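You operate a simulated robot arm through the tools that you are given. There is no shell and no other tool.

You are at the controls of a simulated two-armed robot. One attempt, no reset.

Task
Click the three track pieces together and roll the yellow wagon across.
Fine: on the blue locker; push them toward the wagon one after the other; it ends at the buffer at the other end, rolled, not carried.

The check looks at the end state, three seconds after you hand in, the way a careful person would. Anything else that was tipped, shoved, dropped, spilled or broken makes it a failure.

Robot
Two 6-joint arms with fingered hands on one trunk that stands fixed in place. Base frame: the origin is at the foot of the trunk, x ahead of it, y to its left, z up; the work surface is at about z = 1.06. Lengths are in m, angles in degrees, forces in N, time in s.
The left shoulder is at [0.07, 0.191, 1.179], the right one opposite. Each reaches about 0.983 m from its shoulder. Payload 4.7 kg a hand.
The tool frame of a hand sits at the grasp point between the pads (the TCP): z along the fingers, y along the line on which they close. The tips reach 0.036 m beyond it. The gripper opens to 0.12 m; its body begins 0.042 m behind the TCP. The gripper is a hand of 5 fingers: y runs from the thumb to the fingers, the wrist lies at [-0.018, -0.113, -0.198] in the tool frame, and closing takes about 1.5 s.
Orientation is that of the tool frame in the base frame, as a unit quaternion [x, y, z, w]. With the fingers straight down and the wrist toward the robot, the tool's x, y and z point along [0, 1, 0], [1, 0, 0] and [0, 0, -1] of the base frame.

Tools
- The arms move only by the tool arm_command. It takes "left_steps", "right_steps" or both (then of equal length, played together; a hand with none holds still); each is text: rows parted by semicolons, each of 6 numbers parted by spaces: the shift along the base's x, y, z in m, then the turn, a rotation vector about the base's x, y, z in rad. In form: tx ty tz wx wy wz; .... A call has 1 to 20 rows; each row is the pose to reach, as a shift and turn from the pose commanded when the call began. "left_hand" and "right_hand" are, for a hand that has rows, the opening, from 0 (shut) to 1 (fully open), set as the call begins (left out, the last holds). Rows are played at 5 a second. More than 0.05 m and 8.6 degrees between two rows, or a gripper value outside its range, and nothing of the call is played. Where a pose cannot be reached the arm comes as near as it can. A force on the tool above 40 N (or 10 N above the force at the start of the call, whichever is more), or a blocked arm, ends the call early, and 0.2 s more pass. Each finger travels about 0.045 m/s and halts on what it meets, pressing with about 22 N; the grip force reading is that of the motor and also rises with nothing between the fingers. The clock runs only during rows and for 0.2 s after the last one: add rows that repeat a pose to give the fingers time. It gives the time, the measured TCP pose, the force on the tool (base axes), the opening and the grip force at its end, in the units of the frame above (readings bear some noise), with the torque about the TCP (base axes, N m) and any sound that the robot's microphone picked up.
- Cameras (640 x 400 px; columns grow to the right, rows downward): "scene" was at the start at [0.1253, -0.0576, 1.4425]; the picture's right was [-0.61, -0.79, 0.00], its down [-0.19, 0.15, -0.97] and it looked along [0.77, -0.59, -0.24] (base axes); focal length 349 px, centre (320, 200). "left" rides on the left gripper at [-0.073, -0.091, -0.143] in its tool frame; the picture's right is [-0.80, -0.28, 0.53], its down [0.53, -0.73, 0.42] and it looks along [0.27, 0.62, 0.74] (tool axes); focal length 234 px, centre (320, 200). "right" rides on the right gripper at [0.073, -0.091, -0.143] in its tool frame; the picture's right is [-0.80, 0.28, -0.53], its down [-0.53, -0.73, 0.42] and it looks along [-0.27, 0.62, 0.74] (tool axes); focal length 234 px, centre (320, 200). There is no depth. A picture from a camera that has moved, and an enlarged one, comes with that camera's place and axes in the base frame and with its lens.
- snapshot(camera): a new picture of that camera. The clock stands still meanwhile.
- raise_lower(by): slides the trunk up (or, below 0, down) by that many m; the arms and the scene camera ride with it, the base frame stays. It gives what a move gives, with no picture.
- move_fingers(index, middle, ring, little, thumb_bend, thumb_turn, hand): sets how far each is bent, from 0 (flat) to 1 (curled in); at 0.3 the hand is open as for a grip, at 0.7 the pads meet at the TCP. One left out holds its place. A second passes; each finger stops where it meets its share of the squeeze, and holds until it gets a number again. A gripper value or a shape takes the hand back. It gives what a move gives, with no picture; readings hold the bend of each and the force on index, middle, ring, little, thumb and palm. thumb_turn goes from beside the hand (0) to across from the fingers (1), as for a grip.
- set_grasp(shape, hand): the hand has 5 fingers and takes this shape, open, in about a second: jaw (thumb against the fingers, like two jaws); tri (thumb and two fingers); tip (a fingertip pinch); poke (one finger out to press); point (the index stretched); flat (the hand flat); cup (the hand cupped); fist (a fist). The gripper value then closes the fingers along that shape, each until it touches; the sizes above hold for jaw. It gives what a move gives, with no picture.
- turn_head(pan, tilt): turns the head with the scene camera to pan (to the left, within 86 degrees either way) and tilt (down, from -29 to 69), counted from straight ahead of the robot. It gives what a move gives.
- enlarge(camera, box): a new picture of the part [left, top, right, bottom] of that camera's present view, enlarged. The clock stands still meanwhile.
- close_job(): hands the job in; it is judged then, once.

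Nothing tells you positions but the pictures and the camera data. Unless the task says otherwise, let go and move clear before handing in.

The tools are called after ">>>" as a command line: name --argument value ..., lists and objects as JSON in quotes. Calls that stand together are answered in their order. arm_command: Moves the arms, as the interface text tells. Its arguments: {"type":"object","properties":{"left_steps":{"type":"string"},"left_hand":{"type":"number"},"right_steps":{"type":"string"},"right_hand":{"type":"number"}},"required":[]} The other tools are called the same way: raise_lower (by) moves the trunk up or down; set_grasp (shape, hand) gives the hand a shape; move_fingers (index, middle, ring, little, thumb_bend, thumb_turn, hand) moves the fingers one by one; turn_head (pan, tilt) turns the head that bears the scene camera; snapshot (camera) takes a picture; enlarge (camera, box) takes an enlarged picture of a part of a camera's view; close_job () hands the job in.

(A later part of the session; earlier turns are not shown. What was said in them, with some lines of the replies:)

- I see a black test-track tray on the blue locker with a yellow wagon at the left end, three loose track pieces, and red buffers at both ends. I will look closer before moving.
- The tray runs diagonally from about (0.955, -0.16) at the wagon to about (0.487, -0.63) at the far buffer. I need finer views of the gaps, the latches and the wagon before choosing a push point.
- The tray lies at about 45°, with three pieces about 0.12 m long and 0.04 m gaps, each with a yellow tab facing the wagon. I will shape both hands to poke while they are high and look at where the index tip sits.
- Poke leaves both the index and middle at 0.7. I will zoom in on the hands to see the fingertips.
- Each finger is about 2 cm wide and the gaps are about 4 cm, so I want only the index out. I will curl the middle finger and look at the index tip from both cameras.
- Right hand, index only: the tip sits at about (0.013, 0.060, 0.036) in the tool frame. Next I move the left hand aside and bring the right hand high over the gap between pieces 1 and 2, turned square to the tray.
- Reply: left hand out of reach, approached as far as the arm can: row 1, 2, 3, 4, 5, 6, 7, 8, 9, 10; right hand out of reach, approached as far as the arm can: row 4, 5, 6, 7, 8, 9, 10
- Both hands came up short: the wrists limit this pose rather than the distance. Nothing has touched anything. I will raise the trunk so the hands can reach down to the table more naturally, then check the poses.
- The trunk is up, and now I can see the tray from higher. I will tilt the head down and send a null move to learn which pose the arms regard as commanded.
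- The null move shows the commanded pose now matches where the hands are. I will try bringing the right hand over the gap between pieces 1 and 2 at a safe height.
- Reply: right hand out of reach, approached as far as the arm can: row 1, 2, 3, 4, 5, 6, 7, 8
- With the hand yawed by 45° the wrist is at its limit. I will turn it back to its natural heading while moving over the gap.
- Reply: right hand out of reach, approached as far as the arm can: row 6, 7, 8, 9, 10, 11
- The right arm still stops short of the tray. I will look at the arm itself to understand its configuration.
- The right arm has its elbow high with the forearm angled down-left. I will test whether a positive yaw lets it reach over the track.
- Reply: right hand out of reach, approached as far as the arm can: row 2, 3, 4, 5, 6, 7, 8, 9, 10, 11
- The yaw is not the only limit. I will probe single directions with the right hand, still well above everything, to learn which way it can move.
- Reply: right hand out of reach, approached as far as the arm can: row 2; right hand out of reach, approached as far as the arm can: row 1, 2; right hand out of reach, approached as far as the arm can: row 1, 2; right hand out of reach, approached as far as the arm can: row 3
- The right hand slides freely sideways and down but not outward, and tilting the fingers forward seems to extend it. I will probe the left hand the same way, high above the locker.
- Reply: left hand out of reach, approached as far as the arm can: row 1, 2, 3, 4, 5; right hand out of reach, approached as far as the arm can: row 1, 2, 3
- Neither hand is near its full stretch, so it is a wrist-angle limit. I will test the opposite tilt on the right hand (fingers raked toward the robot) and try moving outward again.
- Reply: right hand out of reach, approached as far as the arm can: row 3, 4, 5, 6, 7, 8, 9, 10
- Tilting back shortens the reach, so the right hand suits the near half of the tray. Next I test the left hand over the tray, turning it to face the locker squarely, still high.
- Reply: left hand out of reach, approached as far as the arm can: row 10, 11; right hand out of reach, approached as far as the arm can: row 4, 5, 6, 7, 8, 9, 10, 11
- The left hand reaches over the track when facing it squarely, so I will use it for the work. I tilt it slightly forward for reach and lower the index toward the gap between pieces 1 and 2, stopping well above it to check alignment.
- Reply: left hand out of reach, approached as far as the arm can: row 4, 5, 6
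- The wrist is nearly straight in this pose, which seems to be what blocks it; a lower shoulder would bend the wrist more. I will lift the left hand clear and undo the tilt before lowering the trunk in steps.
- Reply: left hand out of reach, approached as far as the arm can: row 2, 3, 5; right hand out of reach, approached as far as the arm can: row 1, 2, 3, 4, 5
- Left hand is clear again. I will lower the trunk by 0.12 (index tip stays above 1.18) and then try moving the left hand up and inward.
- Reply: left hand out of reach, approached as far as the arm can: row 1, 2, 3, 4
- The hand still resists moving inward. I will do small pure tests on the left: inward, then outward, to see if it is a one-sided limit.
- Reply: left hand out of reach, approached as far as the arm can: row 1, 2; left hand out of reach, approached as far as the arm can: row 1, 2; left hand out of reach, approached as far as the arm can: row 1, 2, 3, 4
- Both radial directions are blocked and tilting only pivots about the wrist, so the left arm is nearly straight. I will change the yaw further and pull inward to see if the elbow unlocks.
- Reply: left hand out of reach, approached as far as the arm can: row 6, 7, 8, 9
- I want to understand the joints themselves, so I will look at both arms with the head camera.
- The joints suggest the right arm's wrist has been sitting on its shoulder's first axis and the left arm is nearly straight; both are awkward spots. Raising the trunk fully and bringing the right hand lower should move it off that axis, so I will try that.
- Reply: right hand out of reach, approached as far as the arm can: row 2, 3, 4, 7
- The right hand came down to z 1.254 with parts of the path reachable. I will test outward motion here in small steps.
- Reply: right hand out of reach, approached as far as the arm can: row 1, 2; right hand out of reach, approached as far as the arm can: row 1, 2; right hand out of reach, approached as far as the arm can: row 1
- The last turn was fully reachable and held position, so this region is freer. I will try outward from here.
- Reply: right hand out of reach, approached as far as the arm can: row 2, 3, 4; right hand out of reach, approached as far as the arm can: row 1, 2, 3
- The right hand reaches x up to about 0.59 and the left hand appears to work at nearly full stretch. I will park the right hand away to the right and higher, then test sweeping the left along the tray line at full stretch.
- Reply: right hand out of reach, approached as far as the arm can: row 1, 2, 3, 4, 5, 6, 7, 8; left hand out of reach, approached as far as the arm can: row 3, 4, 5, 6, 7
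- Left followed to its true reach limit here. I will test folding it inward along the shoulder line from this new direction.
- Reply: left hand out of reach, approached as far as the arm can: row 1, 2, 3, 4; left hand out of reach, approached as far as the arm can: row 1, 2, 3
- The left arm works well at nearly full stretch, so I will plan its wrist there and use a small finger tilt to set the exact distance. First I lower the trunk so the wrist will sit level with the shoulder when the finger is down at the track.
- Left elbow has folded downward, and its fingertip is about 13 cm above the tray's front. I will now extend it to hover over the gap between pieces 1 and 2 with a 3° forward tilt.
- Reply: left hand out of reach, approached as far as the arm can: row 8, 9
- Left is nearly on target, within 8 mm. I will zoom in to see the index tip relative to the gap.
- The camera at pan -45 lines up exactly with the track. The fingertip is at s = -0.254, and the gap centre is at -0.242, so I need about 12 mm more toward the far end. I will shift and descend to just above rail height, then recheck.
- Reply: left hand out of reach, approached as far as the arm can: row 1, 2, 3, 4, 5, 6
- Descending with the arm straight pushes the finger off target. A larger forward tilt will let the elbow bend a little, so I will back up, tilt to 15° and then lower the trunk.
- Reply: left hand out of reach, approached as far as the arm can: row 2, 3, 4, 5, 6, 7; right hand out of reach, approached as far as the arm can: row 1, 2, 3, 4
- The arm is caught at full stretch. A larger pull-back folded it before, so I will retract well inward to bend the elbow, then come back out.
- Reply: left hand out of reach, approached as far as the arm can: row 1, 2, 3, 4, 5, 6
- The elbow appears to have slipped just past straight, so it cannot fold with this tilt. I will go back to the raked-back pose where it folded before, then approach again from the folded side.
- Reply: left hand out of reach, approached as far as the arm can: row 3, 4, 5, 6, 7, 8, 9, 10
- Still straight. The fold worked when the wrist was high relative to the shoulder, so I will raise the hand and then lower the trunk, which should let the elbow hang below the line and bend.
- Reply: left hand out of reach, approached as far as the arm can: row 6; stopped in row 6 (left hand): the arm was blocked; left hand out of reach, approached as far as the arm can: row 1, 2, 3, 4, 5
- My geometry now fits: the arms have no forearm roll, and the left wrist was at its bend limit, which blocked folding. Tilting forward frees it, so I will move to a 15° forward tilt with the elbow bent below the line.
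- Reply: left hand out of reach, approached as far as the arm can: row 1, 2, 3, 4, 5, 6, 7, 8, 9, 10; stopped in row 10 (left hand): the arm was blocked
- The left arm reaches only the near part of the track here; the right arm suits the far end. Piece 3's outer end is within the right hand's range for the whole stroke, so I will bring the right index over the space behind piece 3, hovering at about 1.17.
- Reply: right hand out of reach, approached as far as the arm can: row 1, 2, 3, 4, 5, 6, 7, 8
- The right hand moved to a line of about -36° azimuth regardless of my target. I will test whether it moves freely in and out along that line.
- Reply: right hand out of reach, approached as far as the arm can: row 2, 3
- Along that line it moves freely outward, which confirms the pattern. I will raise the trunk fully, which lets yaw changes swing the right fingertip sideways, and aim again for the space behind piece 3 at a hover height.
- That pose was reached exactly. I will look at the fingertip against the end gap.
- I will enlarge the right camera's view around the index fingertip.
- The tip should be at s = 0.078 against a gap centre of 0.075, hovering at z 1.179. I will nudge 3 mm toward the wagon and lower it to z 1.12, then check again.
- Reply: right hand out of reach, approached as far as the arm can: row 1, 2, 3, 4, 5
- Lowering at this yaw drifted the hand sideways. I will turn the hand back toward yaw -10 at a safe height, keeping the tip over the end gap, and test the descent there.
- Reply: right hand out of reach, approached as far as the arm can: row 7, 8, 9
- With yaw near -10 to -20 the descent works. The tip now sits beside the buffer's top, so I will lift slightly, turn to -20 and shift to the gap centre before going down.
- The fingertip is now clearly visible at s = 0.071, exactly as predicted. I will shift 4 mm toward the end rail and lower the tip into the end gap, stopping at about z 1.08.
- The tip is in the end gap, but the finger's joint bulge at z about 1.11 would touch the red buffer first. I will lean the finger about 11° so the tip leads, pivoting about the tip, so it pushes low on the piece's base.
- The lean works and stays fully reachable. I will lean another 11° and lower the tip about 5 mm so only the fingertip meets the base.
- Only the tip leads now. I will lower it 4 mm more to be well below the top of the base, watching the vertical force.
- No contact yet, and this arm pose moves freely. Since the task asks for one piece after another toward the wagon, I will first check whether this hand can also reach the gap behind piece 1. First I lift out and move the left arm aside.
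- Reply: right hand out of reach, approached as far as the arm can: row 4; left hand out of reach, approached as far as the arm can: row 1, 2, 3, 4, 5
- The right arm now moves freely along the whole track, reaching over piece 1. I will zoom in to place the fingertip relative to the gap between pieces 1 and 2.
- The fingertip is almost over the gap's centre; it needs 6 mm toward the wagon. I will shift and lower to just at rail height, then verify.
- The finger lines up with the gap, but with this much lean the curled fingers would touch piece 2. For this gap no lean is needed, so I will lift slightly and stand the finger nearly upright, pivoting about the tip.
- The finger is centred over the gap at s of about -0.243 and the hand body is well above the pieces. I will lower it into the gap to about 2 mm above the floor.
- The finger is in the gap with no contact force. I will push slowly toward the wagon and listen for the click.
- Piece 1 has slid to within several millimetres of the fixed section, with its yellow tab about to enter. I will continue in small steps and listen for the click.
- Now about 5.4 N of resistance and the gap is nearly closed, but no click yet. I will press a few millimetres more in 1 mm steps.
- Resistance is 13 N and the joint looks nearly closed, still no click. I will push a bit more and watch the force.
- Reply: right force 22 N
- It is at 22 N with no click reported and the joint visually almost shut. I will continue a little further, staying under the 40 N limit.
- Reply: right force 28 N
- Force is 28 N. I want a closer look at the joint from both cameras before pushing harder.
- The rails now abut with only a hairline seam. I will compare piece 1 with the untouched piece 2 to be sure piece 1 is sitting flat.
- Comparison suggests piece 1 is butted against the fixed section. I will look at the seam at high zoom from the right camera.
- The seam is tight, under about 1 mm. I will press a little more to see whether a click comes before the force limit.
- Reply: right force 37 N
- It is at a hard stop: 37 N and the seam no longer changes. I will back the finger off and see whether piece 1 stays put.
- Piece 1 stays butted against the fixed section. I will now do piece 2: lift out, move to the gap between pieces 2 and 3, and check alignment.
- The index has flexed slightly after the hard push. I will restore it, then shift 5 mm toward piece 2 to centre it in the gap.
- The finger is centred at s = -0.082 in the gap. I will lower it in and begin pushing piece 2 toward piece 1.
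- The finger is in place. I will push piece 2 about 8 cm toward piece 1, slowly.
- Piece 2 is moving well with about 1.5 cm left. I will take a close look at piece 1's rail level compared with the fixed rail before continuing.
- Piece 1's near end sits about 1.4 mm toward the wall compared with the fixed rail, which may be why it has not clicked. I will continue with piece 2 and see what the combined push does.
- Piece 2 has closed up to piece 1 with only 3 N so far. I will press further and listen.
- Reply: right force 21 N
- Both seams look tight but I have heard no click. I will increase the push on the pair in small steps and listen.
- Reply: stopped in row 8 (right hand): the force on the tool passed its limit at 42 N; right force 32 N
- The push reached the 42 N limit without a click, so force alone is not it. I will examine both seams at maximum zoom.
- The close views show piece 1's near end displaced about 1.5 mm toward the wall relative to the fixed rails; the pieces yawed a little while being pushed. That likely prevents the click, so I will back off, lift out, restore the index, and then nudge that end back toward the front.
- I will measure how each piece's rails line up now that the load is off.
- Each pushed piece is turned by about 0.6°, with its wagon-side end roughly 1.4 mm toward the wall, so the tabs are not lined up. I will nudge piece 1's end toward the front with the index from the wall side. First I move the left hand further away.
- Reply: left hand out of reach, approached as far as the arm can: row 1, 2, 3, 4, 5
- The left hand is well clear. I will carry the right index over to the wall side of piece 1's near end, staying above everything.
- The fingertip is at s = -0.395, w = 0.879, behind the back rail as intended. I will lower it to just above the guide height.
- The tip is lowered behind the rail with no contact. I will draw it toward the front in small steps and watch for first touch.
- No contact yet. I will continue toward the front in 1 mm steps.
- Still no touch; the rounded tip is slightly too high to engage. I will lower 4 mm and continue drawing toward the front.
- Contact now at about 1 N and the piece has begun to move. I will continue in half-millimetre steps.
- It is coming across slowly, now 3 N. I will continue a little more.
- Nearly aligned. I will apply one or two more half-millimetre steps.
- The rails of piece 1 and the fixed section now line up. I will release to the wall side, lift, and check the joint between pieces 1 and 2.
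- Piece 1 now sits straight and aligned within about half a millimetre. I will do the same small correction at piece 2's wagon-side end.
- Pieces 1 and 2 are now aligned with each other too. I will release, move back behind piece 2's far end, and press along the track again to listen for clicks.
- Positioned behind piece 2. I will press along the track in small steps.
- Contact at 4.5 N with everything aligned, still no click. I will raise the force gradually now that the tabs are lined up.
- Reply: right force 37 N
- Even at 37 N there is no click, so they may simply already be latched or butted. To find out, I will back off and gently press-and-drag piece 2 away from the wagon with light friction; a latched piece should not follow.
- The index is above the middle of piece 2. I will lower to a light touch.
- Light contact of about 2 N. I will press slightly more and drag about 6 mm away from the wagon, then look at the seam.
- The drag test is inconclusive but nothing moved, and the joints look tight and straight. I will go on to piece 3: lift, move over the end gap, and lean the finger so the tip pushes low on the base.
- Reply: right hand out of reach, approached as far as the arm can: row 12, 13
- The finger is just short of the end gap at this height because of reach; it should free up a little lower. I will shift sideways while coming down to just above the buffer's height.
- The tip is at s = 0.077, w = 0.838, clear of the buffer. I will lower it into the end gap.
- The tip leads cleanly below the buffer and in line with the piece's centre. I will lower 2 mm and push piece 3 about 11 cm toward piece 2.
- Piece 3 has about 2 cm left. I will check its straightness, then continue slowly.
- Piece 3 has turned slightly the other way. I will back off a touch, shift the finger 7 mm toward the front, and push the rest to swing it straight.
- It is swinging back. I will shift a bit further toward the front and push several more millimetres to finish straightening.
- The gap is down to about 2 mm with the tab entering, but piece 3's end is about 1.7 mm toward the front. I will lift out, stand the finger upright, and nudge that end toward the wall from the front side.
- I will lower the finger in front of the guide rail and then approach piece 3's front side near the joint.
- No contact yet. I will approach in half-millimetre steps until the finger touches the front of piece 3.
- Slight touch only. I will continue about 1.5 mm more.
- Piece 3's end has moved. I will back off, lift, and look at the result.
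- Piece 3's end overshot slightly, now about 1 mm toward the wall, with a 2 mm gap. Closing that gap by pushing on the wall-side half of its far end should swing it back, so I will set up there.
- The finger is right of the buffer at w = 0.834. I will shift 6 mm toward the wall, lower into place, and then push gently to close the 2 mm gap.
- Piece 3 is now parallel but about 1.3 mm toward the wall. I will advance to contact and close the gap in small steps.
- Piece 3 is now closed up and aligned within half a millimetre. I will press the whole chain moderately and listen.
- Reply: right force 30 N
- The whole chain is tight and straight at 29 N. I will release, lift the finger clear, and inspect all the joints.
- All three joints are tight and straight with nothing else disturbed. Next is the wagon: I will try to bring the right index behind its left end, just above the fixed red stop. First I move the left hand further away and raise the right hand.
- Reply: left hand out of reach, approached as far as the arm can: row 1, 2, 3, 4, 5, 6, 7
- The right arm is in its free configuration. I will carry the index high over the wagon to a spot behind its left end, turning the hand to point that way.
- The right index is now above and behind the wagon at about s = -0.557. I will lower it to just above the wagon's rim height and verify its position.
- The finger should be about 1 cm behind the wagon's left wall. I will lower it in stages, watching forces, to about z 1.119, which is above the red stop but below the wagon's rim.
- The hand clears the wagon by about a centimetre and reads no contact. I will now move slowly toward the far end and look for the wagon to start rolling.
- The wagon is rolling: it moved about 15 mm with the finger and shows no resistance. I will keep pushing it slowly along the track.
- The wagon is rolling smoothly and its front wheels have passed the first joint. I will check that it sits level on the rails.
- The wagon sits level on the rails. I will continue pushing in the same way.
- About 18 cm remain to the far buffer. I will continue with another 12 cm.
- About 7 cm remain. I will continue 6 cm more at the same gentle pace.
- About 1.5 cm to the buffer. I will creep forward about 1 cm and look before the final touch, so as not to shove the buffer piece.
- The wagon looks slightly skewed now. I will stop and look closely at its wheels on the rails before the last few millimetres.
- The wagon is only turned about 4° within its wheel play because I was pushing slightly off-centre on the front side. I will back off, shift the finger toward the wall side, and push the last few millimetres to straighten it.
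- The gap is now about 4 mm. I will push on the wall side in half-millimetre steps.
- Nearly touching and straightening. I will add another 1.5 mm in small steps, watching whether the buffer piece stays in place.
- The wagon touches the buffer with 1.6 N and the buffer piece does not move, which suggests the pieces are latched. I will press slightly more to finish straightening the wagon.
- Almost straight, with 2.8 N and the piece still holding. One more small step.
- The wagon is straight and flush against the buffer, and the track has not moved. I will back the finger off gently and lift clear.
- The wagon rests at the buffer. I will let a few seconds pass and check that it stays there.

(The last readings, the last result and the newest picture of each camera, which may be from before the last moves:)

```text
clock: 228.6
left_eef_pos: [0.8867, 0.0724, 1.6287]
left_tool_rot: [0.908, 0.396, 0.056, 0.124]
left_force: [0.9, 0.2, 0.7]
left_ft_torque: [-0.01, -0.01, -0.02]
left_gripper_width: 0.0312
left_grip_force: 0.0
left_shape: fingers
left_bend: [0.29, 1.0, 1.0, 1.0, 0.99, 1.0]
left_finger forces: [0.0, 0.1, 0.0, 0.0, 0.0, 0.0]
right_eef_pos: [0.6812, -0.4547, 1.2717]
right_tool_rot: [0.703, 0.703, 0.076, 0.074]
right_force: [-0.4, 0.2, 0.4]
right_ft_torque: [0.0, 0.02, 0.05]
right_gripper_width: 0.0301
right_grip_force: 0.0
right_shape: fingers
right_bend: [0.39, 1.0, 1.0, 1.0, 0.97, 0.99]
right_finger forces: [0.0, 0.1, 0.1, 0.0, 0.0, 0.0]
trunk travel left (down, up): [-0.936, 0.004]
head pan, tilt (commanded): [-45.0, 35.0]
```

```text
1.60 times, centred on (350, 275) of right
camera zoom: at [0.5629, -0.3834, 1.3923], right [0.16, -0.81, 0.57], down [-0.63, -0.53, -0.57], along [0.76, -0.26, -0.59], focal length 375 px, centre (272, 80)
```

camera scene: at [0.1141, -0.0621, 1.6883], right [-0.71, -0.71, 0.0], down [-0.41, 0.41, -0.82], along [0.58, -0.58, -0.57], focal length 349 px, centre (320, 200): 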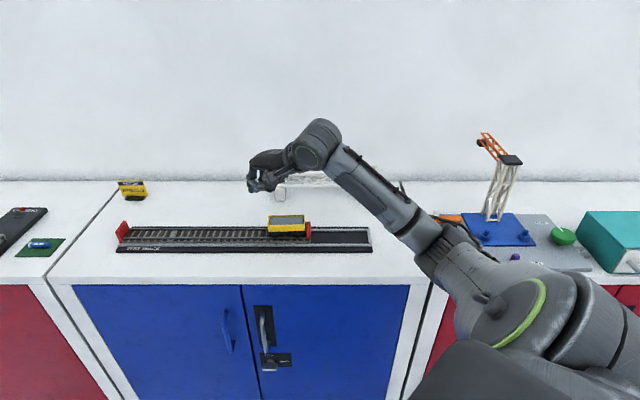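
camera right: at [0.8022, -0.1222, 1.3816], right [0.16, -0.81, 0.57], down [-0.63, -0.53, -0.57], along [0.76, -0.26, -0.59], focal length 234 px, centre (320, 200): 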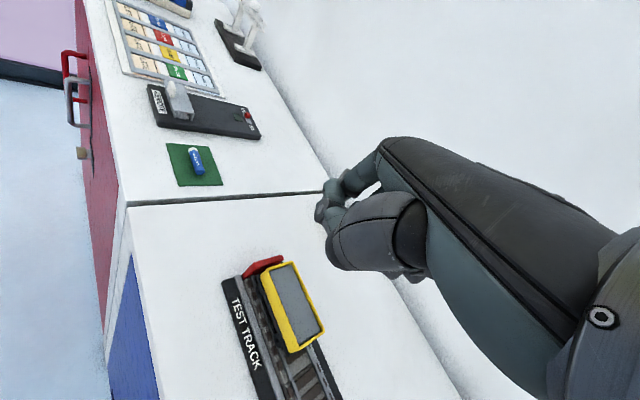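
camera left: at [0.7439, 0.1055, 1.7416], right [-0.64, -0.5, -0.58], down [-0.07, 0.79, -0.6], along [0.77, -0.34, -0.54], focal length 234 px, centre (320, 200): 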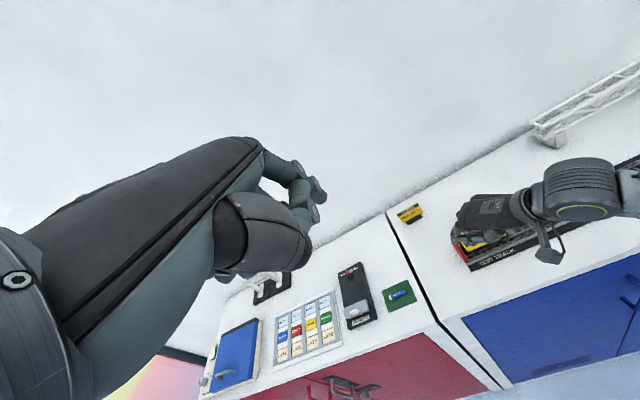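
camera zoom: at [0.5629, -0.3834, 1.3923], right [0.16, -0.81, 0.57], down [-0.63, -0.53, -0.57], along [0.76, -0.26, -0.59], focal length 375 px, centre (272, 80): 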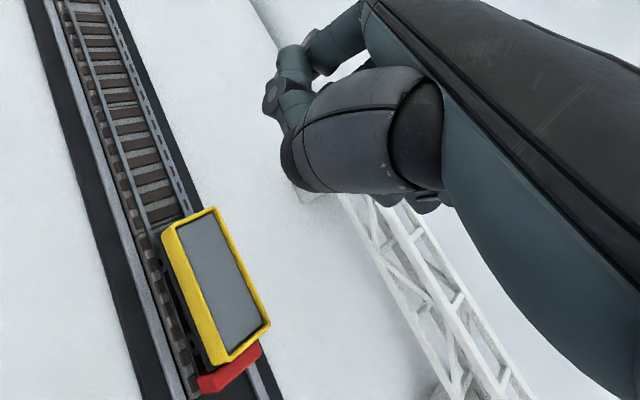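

It is stationary at the buffer. To be sure it is properly on the rails, I will examine the wheels from both cameras.

>>> enlarge --camera "right" --box '[300, 225, 375, 325]'

>>> enlarge --camera "scene" --box '[264, 210, 312, 246]'

```text
4.00 times, centred on (338, 275) of right
camera zoom: at [0.5629, -0.3834, 1.3923], right [0.16, -0.81, 0.57], down [-0.63, -0.53, -0.57], along [0.76, -0.26, -0.59], focal length 937 px, centre (250, -100)
```

zoom: 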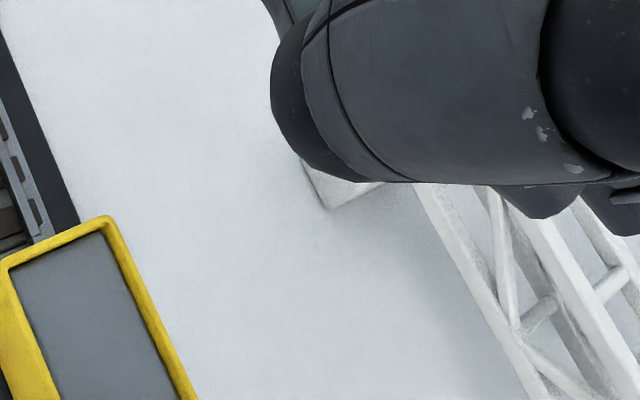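

```text
11.11 times, centred on (288, 228) of scene
camera zoom: at [0.114, -0.0626, 1.6884], right [-0.71, -0.71, 0.0], down [-0.41, 0.41, -0.82], along [0.58, -0.58, -0.57], focal length 3883 px, centre (676, -111)
```

zoom: 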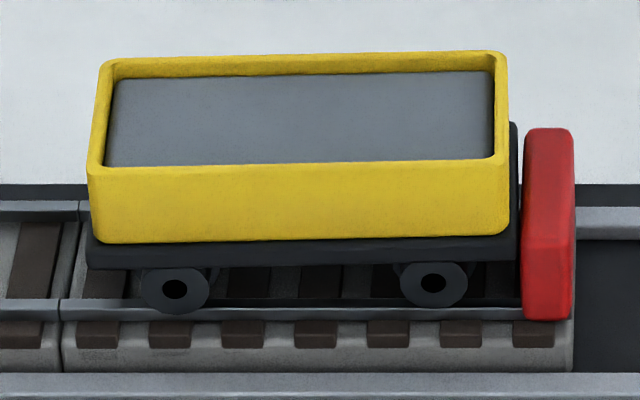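

The wagon sits on the rails against the buffer with only a slight skew, and every joint is still tight. I will now withdraw the right hand well clear and take a final look at everything.

>>> arm_command --right_steps "-0.01 0.01 0.02 0 0 0; -0.03 0.03 0.04 0 0 0; -0.06 0.05 0.06 0 0 0; -0.09 0.06 0.08 0 0 0; -0.12 0.05 0.1 0 0 0; -0.15 0.03 0.11 0 0 0; -0.18 0.0 0.12 0 0 0; -0.2 -0.03 0.12 0 0 0; -0.22 -0.06 0.12 0 0 0"

>>> snapshot --camera "scene"

>>> enlarge --camera "scene" --box '[100, 165, 400, 270]'

```text
clock: 230.6
left_eef_pos: [0.8873, 0.0767, 1.6294]
left_tool_rot: [0.908, 0.397, 0.056, 0.124]
left_force: [0.7, 0.5, -0.1]
left_ft_torque: [-0.03, 0.01, -0.02]
left_gripper_width: 0.0312
left_grip_force: 0.0
left_shape: fingers
left_bend: [0.29, 1.0, 1.0, 1.0, 0.99, 1.0]
left_finger forces: [0.0, 0.0, 0.0, 0.1, 0.0, 0.0]
right_eef_pos: [0.5092, -0.4448, 1.3845]
right_tool_rot: [0.703, 0.704, 0.075, 0.074]
right_force: [0.2, -0.1, 0.4]
right_ft_torque: [-0.05, 0.01, -0.03]
right_gripper_width: 0.03
right_grip_force: 0.2
right_shape: fingers
right_bend: [0.39, 1.0, 1.0, 1.0, 0.97, 0.99]
right_finger forces: [0.0, 0.0, 0.1, 0.0, 0.0, 0.0]
right hand out of reach, approached as far as the arm can: row 7, 8, 9
trunk travel left (down, up): [-0.936, 0.004]
head pan, tilt (commanded): [-45.0, 35.0]
```

```text
taken
camera scene: at [0.1145, -0.0599, 1.6884], right [-0.71, -0.71, 0.0], down [-0.41, 0.4, -0.82], along [0.58, -0.58, -0.57], focal length 349 px, centre (320, 200)
```

scene: 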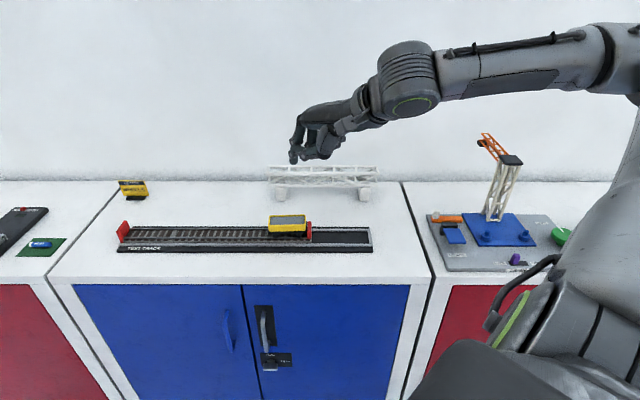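

```text
2.13 times, centred on (250, 218) of scene
camera zoom: at [0.1145, -0.0599, 1.6884], right [-0.71, -0.71, 0.0], down [-0.41, 0.4, -0.82], along [0.58, -0.58, -0.57], focal length 746 px, centre (469, 163)
```

zoom: 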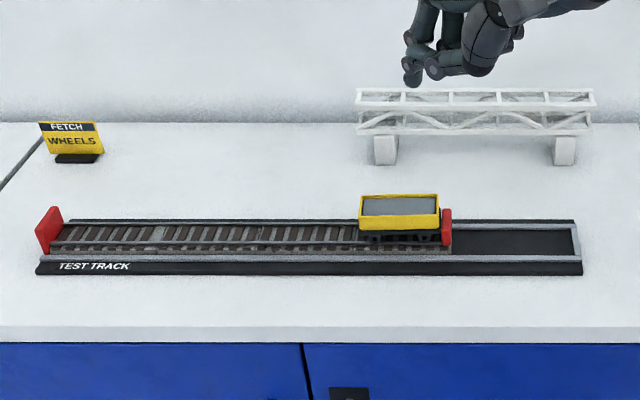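

Everything else is where it was: sign, bridge, tray and neighbouring boards. I will check the three seams one final time before handing in.

>>> enlarge --camera "scene" --box '[150, 226, 198, 250]'

>>> enlarge --camera "scene" --box '[196, 226, 244, 250]'

>>> enlarge --camera "scene" --box '[240, 216, 330, 252]'

```text
13.33 times, centred on (174, 238) of scene
camera zoom: at [0.1145, -0.0599, 1.6884], right [-0.71, -0.71, 0.0], down [-0.41, 0.4, -0.82], along [0.58, -0.58, -0.57], focal length 4659 px, centre (2267, -307)
```

zoom: 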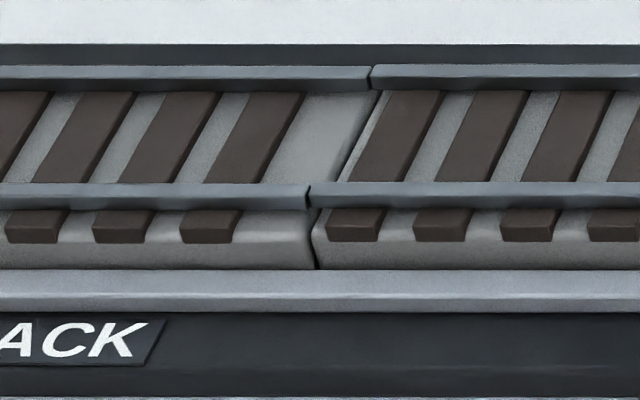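

```text
13.33 times, centred on (220, 238) of scene
camera zoom: at [0.1145, -0.0599, 1.6884], right [-0.71, -0.71, 0.0], down [-0.41, 0.4, -0.82], along [0.58, -0.58, -0.57], focal length 4659 px, centre (1653, -307)
```

zoom: 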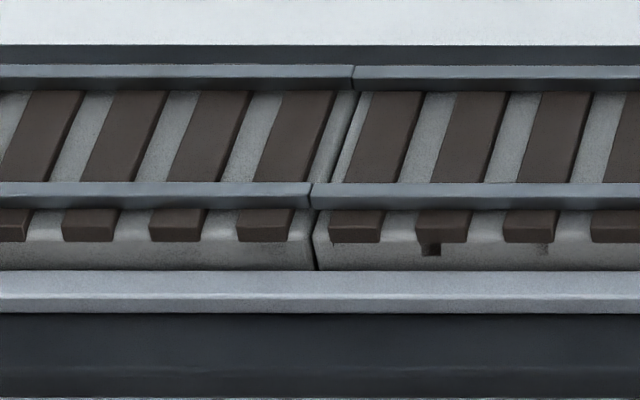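

```text
7.11 times, centred on (285, 234) of scene
camera zoom: at [0.1145, -0.0599, 1.6884], right [-0.71, -0.71, 0.0], down [-0.41, 0.4, -0.82], along [0.58, -0.58, -0.57], focal length 2485 px, centre (569, -42)
```

zoom: 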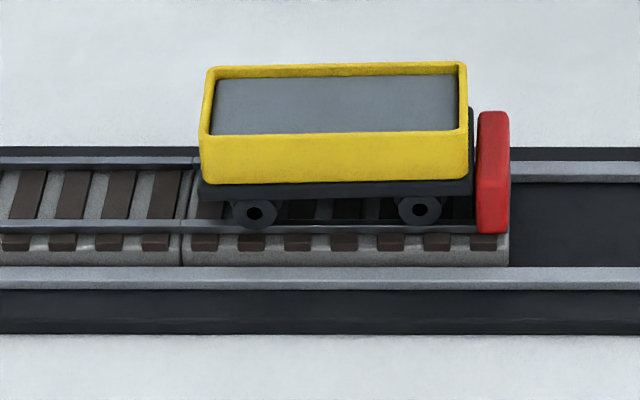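

All three joints are closed with the rails in line. The wagon stands on the rails against the far buffer, both hands are clear, and nothing else has moved. I never heard a click, but the pieces held when the wagon pressed the buffer with about 4 N. I am handing the job in.

>>> close_job

```text
The job is handed in.
```

I've handed the job in. The three track pieces are pushed up tight, and the yellow wagon stands at the far buffer. One thing is unproven: I never heard a click from any of the joints.

- **Track:** I pushed the pieces toward the wagon one after the other. All three seams look closed and the rails line up. Pushing with up to about 40 N gave no click. The track stayed put when the wagon pressed the buffer with about 4 N, so I believe the pieces are latched, but I can't confirm it.
- **Wagon:** I rolled it the whole way with one finger behind it and never lifted it. It rests on the rails at the buffer, skewed by about 2°.
- **Surroundings:** In the last pictures the sign, the bridge and the tray were where they started, and nothing was tipped or dropped. Both hands were clear before I handed in.
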